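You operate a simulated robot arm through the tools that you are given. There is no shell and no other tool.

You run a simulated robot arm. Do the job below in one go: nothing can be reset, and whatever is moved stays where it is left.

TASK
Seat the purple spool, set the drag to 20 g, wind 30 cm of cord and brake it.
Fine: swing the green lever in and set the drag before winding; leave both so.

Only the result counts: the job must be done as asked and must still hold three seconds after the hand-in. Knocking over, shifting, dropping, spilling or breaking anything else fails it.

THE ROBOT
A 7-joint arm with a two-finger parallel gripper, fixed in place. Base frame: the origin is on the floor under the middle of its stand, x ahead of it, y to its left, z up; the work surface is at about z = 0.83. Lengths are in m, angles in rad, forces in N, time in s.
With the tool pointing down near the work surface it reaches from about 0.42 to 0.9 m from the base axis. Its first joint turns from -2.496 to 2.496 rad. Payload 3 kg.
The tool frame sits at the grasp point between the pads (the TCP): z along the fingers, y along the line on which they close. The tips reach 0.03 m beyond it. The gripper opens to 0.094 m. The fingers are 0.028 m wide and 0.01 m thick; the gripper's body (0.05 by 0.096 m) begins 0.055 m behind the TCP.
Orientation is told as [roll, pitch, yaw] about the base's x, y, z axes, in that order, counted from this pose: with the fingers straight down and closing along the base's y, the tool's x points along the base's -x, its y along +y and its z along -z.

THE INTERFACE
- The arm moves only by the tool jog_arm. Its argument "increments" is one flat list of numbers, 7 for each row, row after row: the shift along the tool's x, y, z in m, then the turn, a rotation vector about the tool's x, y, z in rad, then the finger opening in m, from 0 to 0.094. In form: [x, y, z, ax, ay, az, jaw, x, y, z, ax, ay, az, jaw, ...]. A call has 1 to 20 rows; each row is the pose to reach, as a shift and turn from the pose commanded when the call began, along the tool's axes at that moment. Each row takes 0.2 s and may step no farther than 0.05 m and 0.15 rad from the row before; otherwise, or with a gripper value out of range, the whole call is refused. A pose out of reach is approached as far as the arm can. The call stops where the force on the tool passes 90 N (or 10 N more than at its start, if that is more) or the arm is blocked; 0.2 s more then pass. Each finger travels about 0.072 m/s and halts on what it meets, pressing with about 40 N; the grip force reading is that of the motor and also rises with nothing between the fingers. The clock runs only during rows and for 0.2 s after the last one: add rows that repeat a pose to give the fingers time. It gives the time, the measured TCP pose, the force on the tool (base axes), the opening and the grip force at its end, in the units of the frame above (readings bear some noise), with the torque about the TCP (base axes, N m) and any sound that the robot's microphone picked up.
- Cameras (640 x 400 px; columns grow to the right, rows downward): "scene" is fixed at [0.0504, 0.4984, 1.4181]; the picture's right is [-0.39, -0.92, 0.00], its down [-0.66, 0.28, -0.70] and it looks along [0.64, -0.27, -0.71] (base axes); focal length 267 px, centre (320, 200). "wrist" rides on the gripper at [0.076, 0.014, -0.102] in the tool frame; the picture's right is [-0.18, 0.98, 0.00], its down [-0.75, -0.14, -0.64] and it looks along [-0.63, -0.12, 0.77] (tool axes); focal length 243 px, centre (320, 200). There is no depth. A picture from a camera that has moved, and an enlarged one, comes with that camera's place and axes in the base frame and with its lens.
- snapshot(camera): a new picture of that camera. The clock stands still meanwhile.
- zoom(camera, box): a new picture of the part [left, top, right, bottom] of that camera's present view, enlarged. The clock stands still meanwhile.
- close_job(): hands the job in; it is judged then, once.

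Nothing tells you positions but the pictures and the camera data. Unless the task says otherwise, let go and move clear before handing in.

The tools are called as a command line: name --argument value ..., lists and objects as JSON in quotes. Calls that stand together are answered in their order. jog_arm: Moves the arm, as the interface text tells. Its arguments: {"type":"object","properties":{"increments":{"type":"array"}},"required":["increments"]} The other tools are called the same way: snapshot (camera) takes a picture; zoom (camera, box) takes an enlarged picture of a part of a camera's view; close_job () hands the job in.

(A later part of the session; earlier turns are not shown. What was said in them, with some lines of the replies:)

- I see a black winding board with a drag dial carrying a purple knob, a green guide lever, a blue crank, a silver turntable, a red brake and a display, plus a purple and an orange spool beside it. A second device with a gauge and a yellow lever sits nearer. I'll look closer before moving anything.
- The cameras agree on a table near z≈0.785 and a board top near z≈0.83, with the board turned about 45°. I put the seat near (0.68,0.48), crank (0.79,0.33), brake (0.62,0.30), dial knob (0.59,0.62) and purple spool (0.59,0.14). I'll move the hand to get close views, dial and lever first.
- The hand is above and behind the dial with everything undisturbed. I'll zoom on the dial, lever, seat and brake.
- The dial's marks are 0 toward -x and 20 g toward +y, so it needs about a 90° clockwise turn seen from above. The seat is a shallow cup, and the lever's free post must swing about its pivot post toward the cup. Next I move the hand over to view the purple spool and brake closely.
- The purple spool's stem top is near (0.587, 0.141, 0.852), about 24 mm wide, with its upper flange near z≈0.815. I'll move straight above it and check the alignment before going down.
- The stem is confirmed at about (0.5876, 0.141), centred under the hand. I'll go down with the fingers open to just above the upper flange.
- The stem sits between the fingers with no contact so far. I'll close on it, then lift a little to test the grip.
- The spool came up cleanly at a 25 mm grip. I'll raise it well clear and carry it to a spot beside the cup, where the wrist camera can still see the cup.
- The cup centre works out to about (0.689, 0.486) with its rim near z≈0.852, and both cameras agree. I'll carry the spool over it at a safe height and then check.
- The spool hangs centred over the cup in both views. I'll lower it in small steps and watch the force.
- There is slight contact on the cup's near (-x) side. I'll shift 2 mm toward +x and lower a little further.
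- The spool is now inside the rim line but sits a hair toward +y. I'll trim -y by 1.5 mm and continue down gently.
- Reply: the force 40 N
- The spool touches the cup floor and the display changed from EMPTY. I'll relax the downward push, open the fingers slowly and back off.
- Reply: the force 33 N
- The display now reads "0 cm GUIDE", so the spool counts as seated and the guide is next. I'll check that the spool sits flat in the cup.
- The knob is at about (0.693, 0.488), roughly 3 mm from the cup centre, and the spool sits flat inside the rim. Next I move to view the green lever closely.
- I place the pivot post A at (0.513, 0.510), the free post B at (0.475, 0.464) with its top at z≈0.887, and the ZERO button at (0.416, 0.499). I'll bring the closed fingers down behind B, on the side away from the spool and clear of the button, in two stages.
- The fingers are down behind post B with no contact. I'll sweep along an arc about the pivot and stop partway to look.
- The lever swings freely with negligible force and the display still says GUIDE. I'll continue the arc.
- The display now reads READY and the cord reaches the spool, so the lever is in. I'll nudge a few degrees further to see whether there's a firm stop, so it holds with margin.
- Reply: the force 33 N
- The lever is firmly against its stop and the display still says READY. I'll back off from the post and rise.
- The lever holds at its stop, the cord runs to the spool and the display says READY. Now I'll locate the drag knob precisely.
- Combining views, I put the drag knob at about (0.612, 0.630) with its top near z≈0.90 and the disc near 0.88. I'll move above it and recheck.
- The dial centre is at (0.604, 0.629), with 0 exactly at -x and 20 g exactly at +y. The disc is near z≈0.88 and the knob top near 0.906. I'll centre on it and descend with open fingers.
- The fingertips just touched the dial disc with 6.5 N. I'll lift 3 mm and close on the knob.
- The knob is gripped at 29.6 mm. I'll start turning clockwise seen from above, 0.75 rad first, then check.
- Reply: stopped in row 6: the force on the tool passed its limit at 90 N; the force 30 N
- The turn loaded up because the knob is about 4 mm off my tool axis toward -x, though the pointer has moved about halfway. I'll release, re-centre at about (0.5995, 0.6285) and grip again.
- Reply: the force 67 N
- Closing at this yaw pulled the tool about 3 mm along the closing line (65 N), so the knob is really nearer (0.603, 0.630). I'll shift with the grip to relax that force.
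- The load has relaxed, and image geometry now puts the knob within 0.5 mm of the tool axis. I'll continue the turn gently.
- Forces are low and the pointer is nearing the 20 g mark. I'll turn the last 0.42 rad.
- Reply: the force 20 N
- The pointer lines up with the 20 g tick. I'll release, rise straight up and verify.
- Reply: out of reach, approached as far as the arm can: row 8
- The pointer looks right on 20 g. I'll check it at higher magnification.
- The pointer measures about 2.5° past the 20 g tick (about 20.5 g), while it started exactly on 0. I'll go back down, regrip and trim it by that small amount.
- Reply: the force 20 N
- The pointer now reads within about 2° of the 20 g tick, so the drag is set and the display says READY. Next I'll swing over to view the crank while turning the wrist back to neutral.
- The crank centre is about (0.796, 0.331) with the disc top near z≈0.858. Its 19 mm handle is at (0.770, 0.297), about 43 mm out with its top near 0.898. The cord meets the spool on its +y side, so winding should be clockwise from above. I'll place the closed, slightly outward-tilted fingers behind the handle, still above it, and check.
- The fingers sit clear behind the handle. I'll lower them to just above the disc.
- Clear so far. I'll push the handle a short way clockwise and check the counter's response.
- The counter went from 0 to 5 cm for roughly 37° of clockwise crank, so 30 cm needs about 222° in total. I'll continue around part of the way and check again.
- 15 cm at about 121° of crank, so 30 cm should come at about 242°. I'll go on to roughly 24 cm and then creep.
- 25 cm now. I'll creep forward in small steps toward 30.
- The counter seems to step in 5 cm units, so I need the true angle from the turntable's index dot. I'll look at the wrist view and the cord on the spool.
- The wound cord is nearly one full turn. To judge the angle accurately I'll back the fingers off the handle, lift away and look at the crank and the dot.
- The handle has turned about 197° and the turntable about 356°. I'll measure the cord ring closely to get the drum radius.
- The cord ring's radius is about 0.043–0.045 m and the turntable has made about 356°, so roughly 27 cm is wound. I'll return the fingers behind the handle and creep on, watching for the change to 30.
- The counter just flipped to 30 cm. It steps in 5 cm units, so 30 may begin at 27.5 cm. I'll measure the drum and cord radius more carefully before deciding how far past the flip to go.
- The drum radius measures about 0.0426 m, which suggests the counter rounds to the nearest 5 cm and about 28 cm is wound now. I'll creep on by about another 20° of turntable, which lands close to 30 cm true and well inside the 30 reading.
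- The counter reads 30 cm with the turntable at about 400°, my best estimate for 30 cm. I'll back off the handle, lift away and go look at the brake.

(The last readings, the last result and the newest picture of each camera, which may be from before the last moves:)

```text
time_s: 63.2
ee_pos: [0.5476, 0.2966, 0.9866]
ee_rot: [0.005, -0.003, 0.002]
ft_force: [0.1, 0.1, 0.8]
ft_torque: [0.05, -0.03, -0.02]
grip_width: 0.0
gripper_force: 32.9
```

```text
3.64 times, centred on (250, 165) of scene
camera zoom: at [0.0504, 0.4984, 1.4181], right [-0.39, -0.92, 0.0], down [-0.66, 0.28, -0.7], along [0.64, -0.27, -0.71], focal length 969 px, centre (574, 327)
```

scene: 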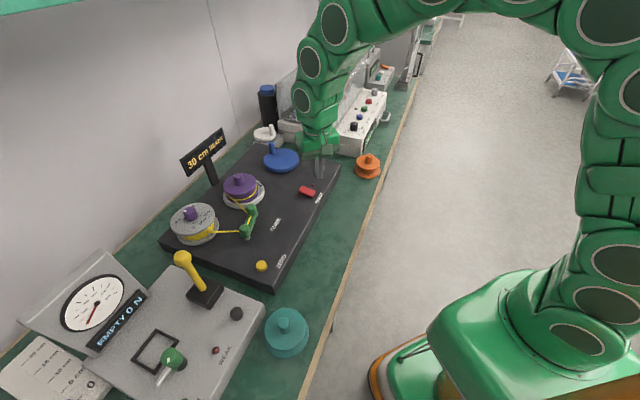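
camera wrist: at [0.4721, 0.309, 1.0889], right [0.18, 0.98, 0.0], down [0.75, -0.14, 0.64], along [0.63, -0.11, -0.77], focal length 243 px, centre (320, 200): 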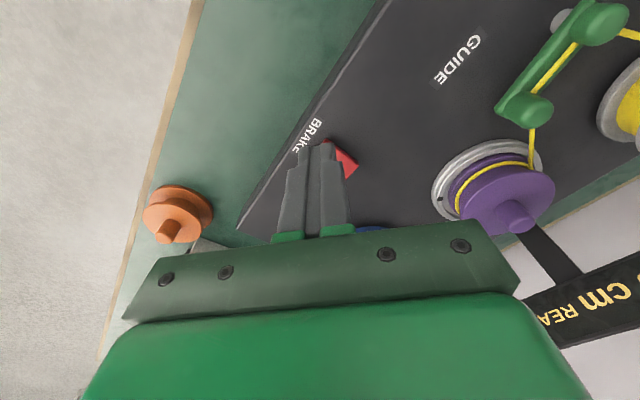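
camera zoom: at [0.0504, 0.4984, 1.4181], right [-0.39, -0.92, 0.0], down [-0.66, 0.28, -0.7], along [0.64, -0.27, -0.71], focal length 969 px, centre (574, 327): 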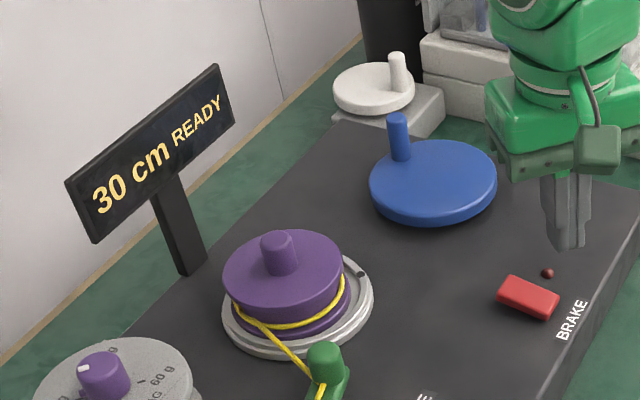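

The counter holds at 30 cm with the cord in place. I'll step sideways to see the brake block unobstructed.

jog_arm --increments '[0.01, 0.035, 0, 0, 0, 0, 0.0, 0.02, 0.065, 0, 0, 0, 0, 0.0, 0.02, 0.065, 0, 0, 0, 0, 0.0]'

snapshot --camera "wrist"

zoom --camera "scene" --box '[290, 178, 330, 205]'

```text
time_s: 64.0
ee_pos: [0.5287, 0.3591, 0.9866]
ee_rot: [0.005, -0.002, 0.0]
ft_force: [-0.1, -0.1, 0.1]
ft_torque: [0.02, 0.01, 0.0]
grip_width: 0.0
gripper_force: 33.3
```

```text
taken
camera wrist: at [0.4523, 0.374, 1.0886], right [0.18, 0.98, 0.0], down [0.75, -0.14, 0.64], along [0.63, -0.12, -0.77], focal length 243 px, centre (320, 200)
```

wrist: 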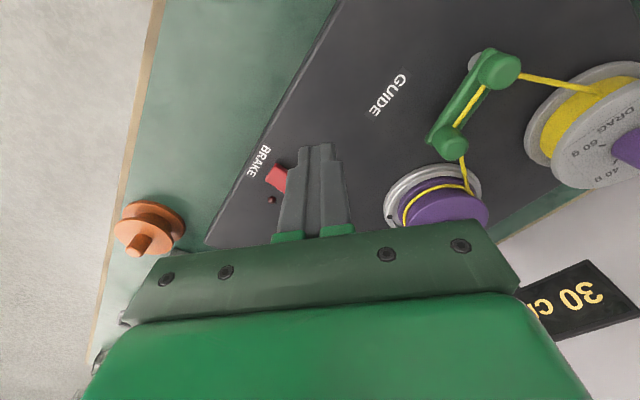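

```text
14.81 times, centred on (310, 192) of scene
camera zoom: at [0.0504, 0.4984, 1.4181], right [-0.39, -0.92, 0.0], down [-0.66, 0.28, -0.7], along [0.64, -0.27, -0.71], focal length 3949 px, centre (468, 326)
```

zoom: 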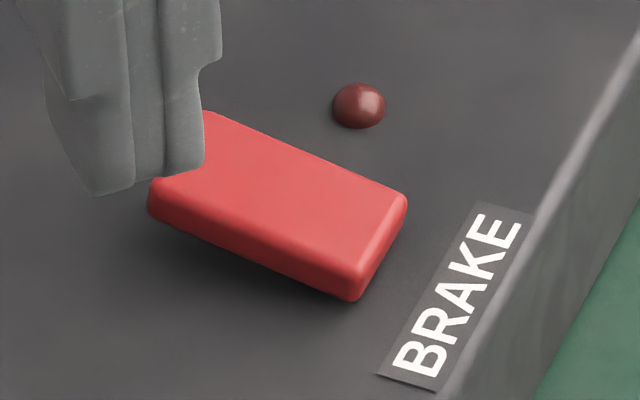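

jog_arm --increments '[-0.01, 0.03, 0.02, 0, 0, 0, 0.0, -0.02, 0.05, 0.04, 0, 0, 0, 0.0, -0.02, 0.05, 0.04, 0, 0, 0, 0.0]'

snapshot --camera "wrist"

zoom --camera "scene" --box '[290, 178, 330, 205]'

```text
time_s: 64.8
ee_pos: [0.549, 0.4112, 0.9443]
ee_rot: [0.004, -0.002, 0.001]
ft_force: [-0.1, 0.1, -1.0]
ft_torque: [0.03, 0.0, -0.01]
grip_width: 0.0
gripper_force: 33.3
```

```text
taken
camera wrist: at [0.4728, 0.4252, 1.0481], right [0.18, 0.98, 0.0], down [0.75, -0.14, 0.64], along [0.63, -0.12, -0.77], focal length 243 px, centre (320, 200)
```

wrist: 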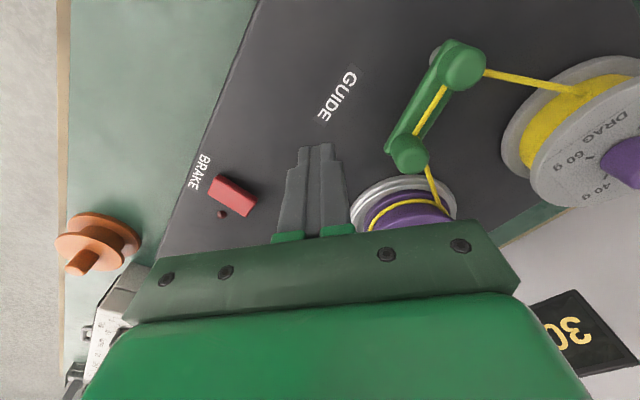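

```text
14.81 times, centred on (310, 192) of scene
camera zoom: at [0.0504, 0.4984, 1.4181], right [-0.39, -0.92, 0.0], down [-0.66, 0.28, -0.7], along [0.64, -0.27, -0.71], focal length 3949 px, centre (468, 326)
```

zoom: 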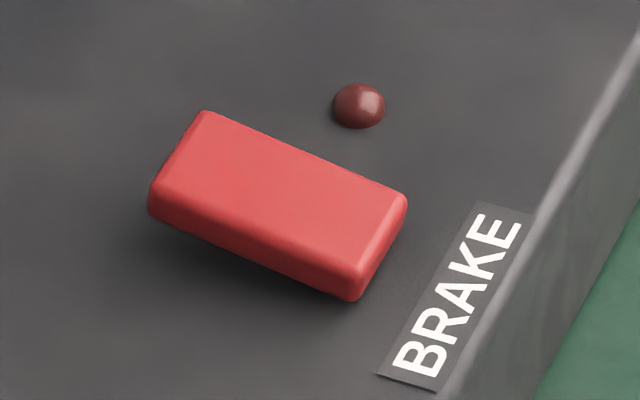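

zoom --camera "wrist" --box '[190, 150, 270, 240]'

```text
4.44 times, centred on (230, 195) of wrist
camera zoom: at [0.4728, 0.4252, 1.0481], right [0.18, 0.98, 0.0], down [0.75, -0.14, 0.64], along [0.63, -0.12, -0.77], focal length 1078 px, centre (720, 222)
```

zoom: 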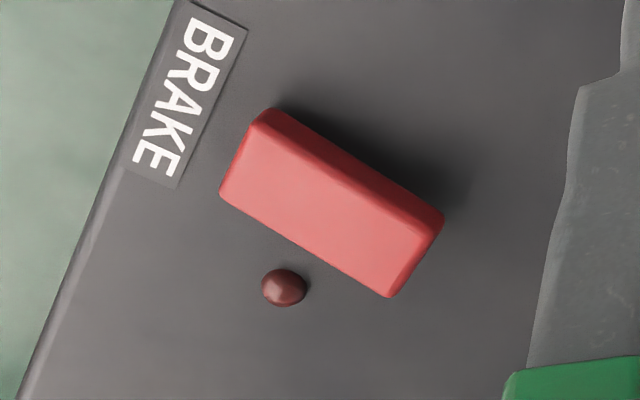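

The paddle's inner end (toward the board middle) is raised, so pressing that end should set the brake. I'll position the closed fingertips above (0.632, 0.312), clear of the lamp.

jog_arm --increments '[-0.028, -0.033, 0.0, 0, 0, 0, 0.0, -0.056, -0.066, 0.0, 0, 0, 0, 0.0, -0.083, -0.099, 0.01, 0, 0, 0, 0.0, -0.083, -0.099, 0.03, 0, 0, 0, 0.0, -0.083, -0.099, 0.03, 0, 0, 0, 0.0]'

zoom --camera "scene" --box '[280, 160, 340, 210]'

snapshot --camera "wrist"

```text
time_s: 66.0
ee_pos: [0.6318, 0.3123, 0.9155]
ee_rot: [0.004, -0.002, 0.0]
ft_force: [-0.6, -0.3, -0.2]
ft_torque: [0.01, -0.01, 0.02]
grip_width: 0.0
gripper_force: 32.8
```

```text
8.00 times, centred on (310, 185) of scene
camera zoom: at [0.0504, 0.4984, 1.4181], right [-0.39, -0.92, 0.0], down [-0.66, 0.28, -0.7], along [0.64, -0.27, -0.71], focal length 2133 px, centre (400, 320)
```

zoom: 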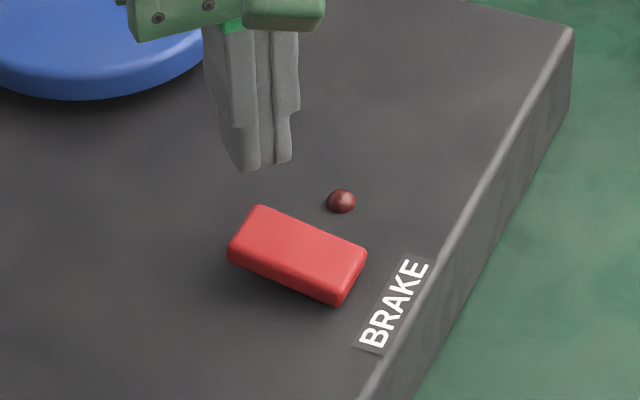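

```text
taken
camera wrist: at [0.555, 0.3258, 1.0194], right [0.18, 0.98, 0.0], down [0.75, -0.14, 0.64], along [0.63, -0.12, -0.77], focal length 243 px, centre (320, 200)
```

wrist: 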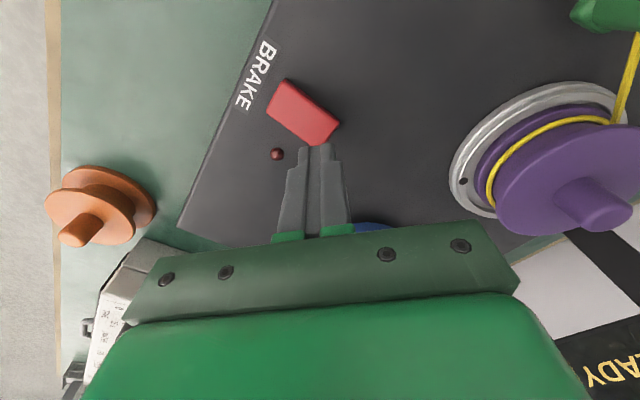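

The fingertips are over the raised inner end. I'll go down to just above it, then press in small steps while checking the lamp.

jog_arm --increments '[0.002, -0.001, 0.015, 0, 0, 0, 0.0, 0.002, -0.001, 0.03, 0, 0, 0, 0.0, 0.002, -0.001, 0.036, 0, 0, 0, 0.0, 0.002, -0.001, 0.036, 0, 0, 0, 0.0]'

zoom --camera "scene" --box '[280, 160, 340, 210]'

```text
time_s: 67.0
ee_pos: [0.6297, 0.3116, 0.8802]
ee_rot: [0.003, -0.001, 0.001]
ft_force: [-0.8, 0.3, 0.4]
ft_torque: [-0.01, 0.03, 0.01]
grip_width: 0.0
gripper_force: 33.1
```

```text
8.00 times, centred on (310, 185) of scene
camera zoom: at [0.0504, 0.4984, 1.4181], right [-0.39, -0.92, 0.0], down [-0.66, 0.28, -0.7], along [0.64, -0.27, -0.71], focal length 2133 px, centre (400, 320)
```

zoom: 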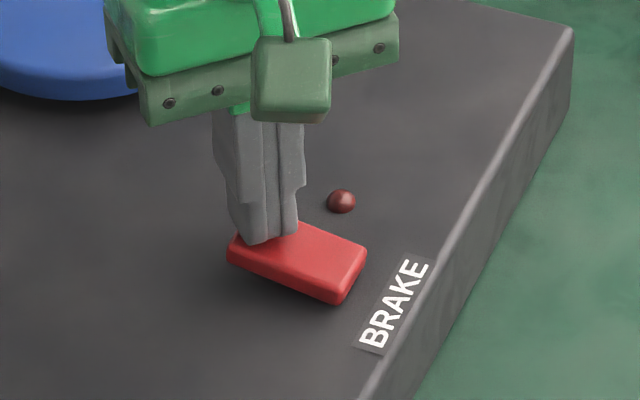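

jog_arm --increments '[0, 0, 0.003, 0, 0, 0, 0.0, 0, 0, 0.005, 0, 0, 0, 0.0, 0, 0, 0.005, 0, 0, 0, 0.0]'

zoom --camera "scene" --box '[280, 160, 340, 210]'

zoom --camera "scene" --box '[170, 110, 330, 220]'

```text
time_s: 67.8
ee_pos: [0.6288, 0.3092, 0.8765]
ee_rot: [0.003, -0.004, 0.003]
ft_force: [-0.8, 1.7, 16.1]
ft_torque: [-0.08, 0.25, -0.02]
grip_width: 0.0
gripper_force: 32.5
```

```text
8.00 times, centred on (310, 185) of scene
camera zoom: at [0.0504, 0.4984, 1.4181], right [-0.39, -0.92, 0.0], down [-0.66, 0.28, -0.7], along [0.64, -0.27, -0.71], focal length 2133 px, centre (400, 320)
```

zoom: 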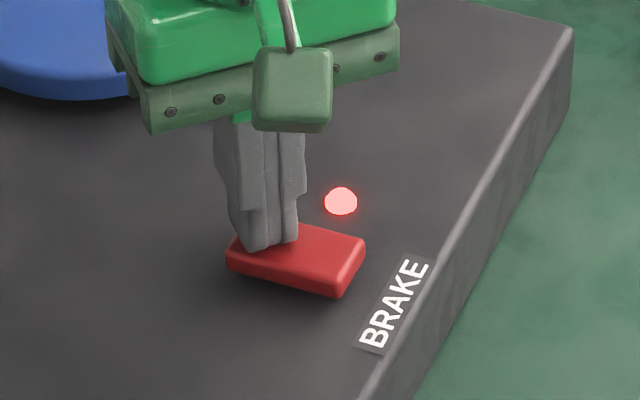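

```text
3.64 times, centred on (250, 165) of scene
camera zoom: at [0.0504, 0.4984, 1.4181], right [-0.39, -0.92, 0.0], down [-0.66, 0.28, -0.7], along [0.64, -0.27, -0.71], focal length 969 px, centre (574, 327)
```

zoom: 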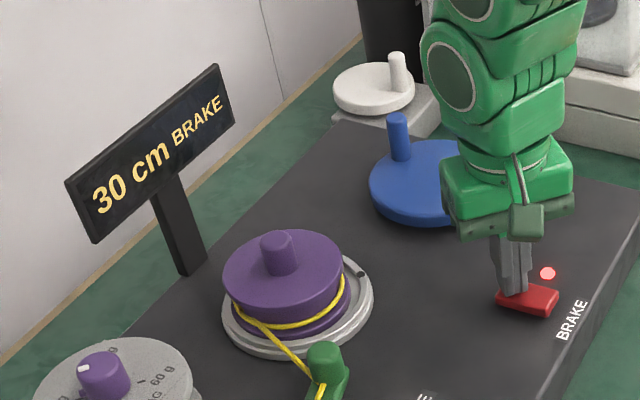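

The lamp lit and the display reads "30 cm BRAKE". I'll press a touch more so it seats, then lift and see that it stays on.

jog_arm --increments '[0, 0, 0.0015, 0, 0, 0, 0.0, 0, 0, 0.0015, 0, 0, 0, 0.0]'

jog_arm --increments '[0, 0, -0.01, 0, 0, 0, 0.0, 0, 0, -0.04, 0, 0, 0, 0.0, 0, 0, -0.08, 0, 0, 0, 0.0, 0.04, 0, -0.11, 0, 0, 0, 0.0, 0.08, 0, -0.12, 0, 0, 0, 0.0, 0.12, 0.0, -0.13, 0, 0, 0, 0.0, 0.12, 0.0, -0.13, 0, 0, 0, 0.0]'

snapshot --camera "scene"

zoom --camera "scene" --box '[170, 110, 330, 220]'

snapshot --camera "wrist"

```text
time_s: 68.4
ee_pos: [0.6295, 0.3119, 0.8759]
ee_rot: [0.006, -0.006, 0.001]
ft_force: [-5.4, 6.2, 56.4]
ft_torque: [-0.15, 0.91, -0.16]
grip_width: 0.0
gripper_force: 33.1
```

```text
time_s: 70.0
ee_pos: [0.5065, 0.3086, 1.0037]
ee_rot: [0.003, -0.002, 0.001]
ft_force: [0.0, 1.1, -1.1]
ft_torque: [0.02, 0.06, 0.03]
grip_width: 0.0001
gripper_force: 33.1
```

```text
taken
```

scene: 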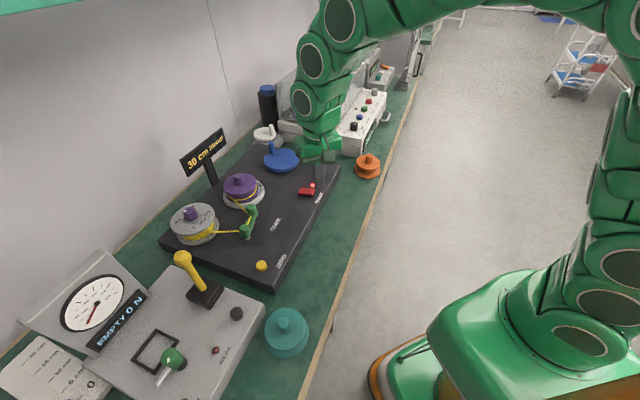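

```text
3.64 times, centred on (250, 165) of scene
camera zoom: at [0.0504, 0.4984, 1.4181], right [-0.39, -0.92, 0.0], down [-0.66, 0.28, -0.7], along [0.64, -0.27, -0.71], focal length 969 px, centre (574, 327)
```

zoom: 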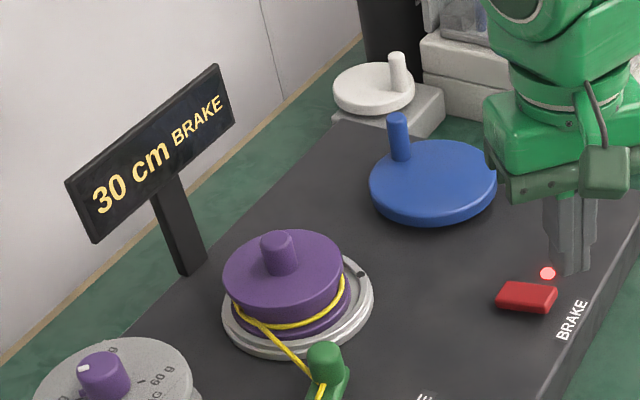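

```text
taken
camera wrist: at [0.431, 0.3235, 1.1056], right [0.18, 0.98, 0.0], down [0.75, -0.14, 0.64], along [0.63, -0.12, -0.77], focal length 243 px, centre (320, 200)
```

wrist: 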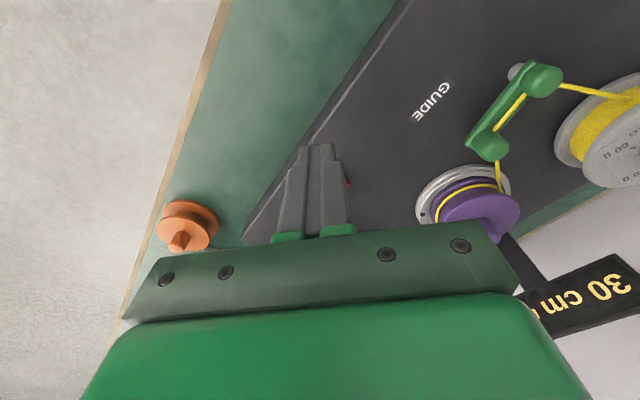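

The brake stays latched with the lamp lit, and the display reads 30 cm BRAKE. I'll raise the hand a bit more, wait a few seconds, and check the drag, lever and spool one last time.

jog_arm --increments '[0.02, 0, -0.04, 0, 0, 0, 0.0, 0.03, 0, -0.07, 0, 0, 0, 0.0, 0.03, 0, -0.07, 0, 0, 0, 0.0, 0.03, 0, -0.07, 0, 0, 0, 0.0, 0.03, 0, -0.07, 0, 0, 0, 0.0, 0.03, 0, -0.07, 0, 0, 0, 0.0, 0.03, 0, -0.07, 0, 0, 0, 0.0, 0.03, 0, -0.07, 0, 0, 0, 0.0, 0.03, 0, -0.07, 0, 0, 0, 0.0, 0.03, 0, -0.07, 0, 0, 0, 0.0, 0.03, 0, -0.07, 0, 0, 0, 0.0, 0.03, 0, -0.07, 0, 0, 0, 0.0, 0.03, 0, -0.07, 0, 0, 0, 0.0, 0.03, 0, -0.07, 0, 0, 0, 0.0, 0.03, 0, -0.07, 0, 0, 0, 0.0]'

zoom --camera "scene" --box '[150, 120, 340, 270]'

zoom --camera "scene" --box '[165, 195, 235, 250]'

snapshot --camera "scene"

```text
time_s: 73.2
ee_pos: [0.4773, 0.3114, 1.0739]
ee_rot: [0.003, -0.001, 0.0]
ft_force: [0.2, 1.2, -0.7]
ft_torque: [0.01, 0.02, 0.06]
grip_width: 0.0
gripper_force: 33.3
```

```text
2.67 times, centred on (245, 195) of scene
camera zoom: at [0.0504, 0.4984, 1.4181], right [-0.39, -0.92, 0.0], down [-0.66, 0.28, -0.7], along [0.64, -0.27, -0.71], focal length 711 px, centre (520, 213)
```

zoom: 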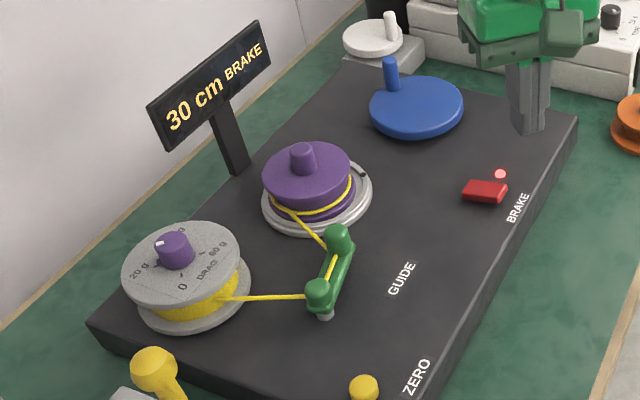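

```text
7.27 times, centred on (200, 222) of scene
camera zoom: at [0.0504, 0.4984, 1.4181], right [-0.39, -0.92, 0.0], down [-0.66, 0.28, -0.7], along [0.64, -0.27, -0.71], focal length 1939 px, centre (1193, 36)
```

zoom: 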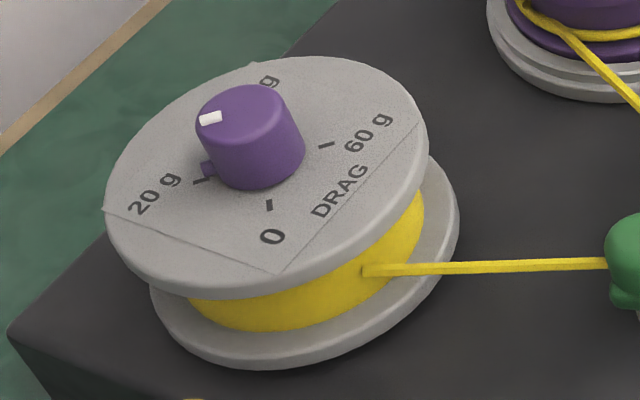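

```text
taken
```

scene: 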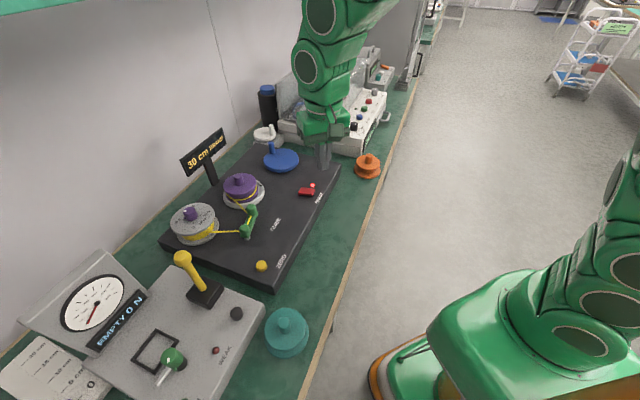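

The spool is seated, the lever is in and the drag pointer is on the 20 g mark. The counter reads "30 cm BRAKE" with the lamp lit, it has all held for several seconds, and the hand is clear. I'm handing in.

close_job

```text
The job is handed in.
```

The job is handed in. I don't have the judge's result.

At hand-in the display read "30 cm BRAKE" and the brake lamp was lit. That state had held for about three seconds after I let go.

- **Spool:** the purple spool sits flat in the cup. It was about 3 mm off centre when I set it down, which is within the cup's slack.
- **Guide lever:** the green lever is swung in against its stop, and the cord runs to the spool.
- **Drag:** the pointer is within about 2° of the 20 g mark, which is roughly half a gram. It was set before winding.
- **Length:** the counter appears to step in 5 cm units, so I went past the point where it changed to 30. From the turntable angle and drum size I put the true length at about 29 cm. It would be about 32 cm if the counter rounds down rather than to the nearest step.
- **Brake:** pressed and latched.

In the last picture nothing else on the bench had moved, and the hand was clear.
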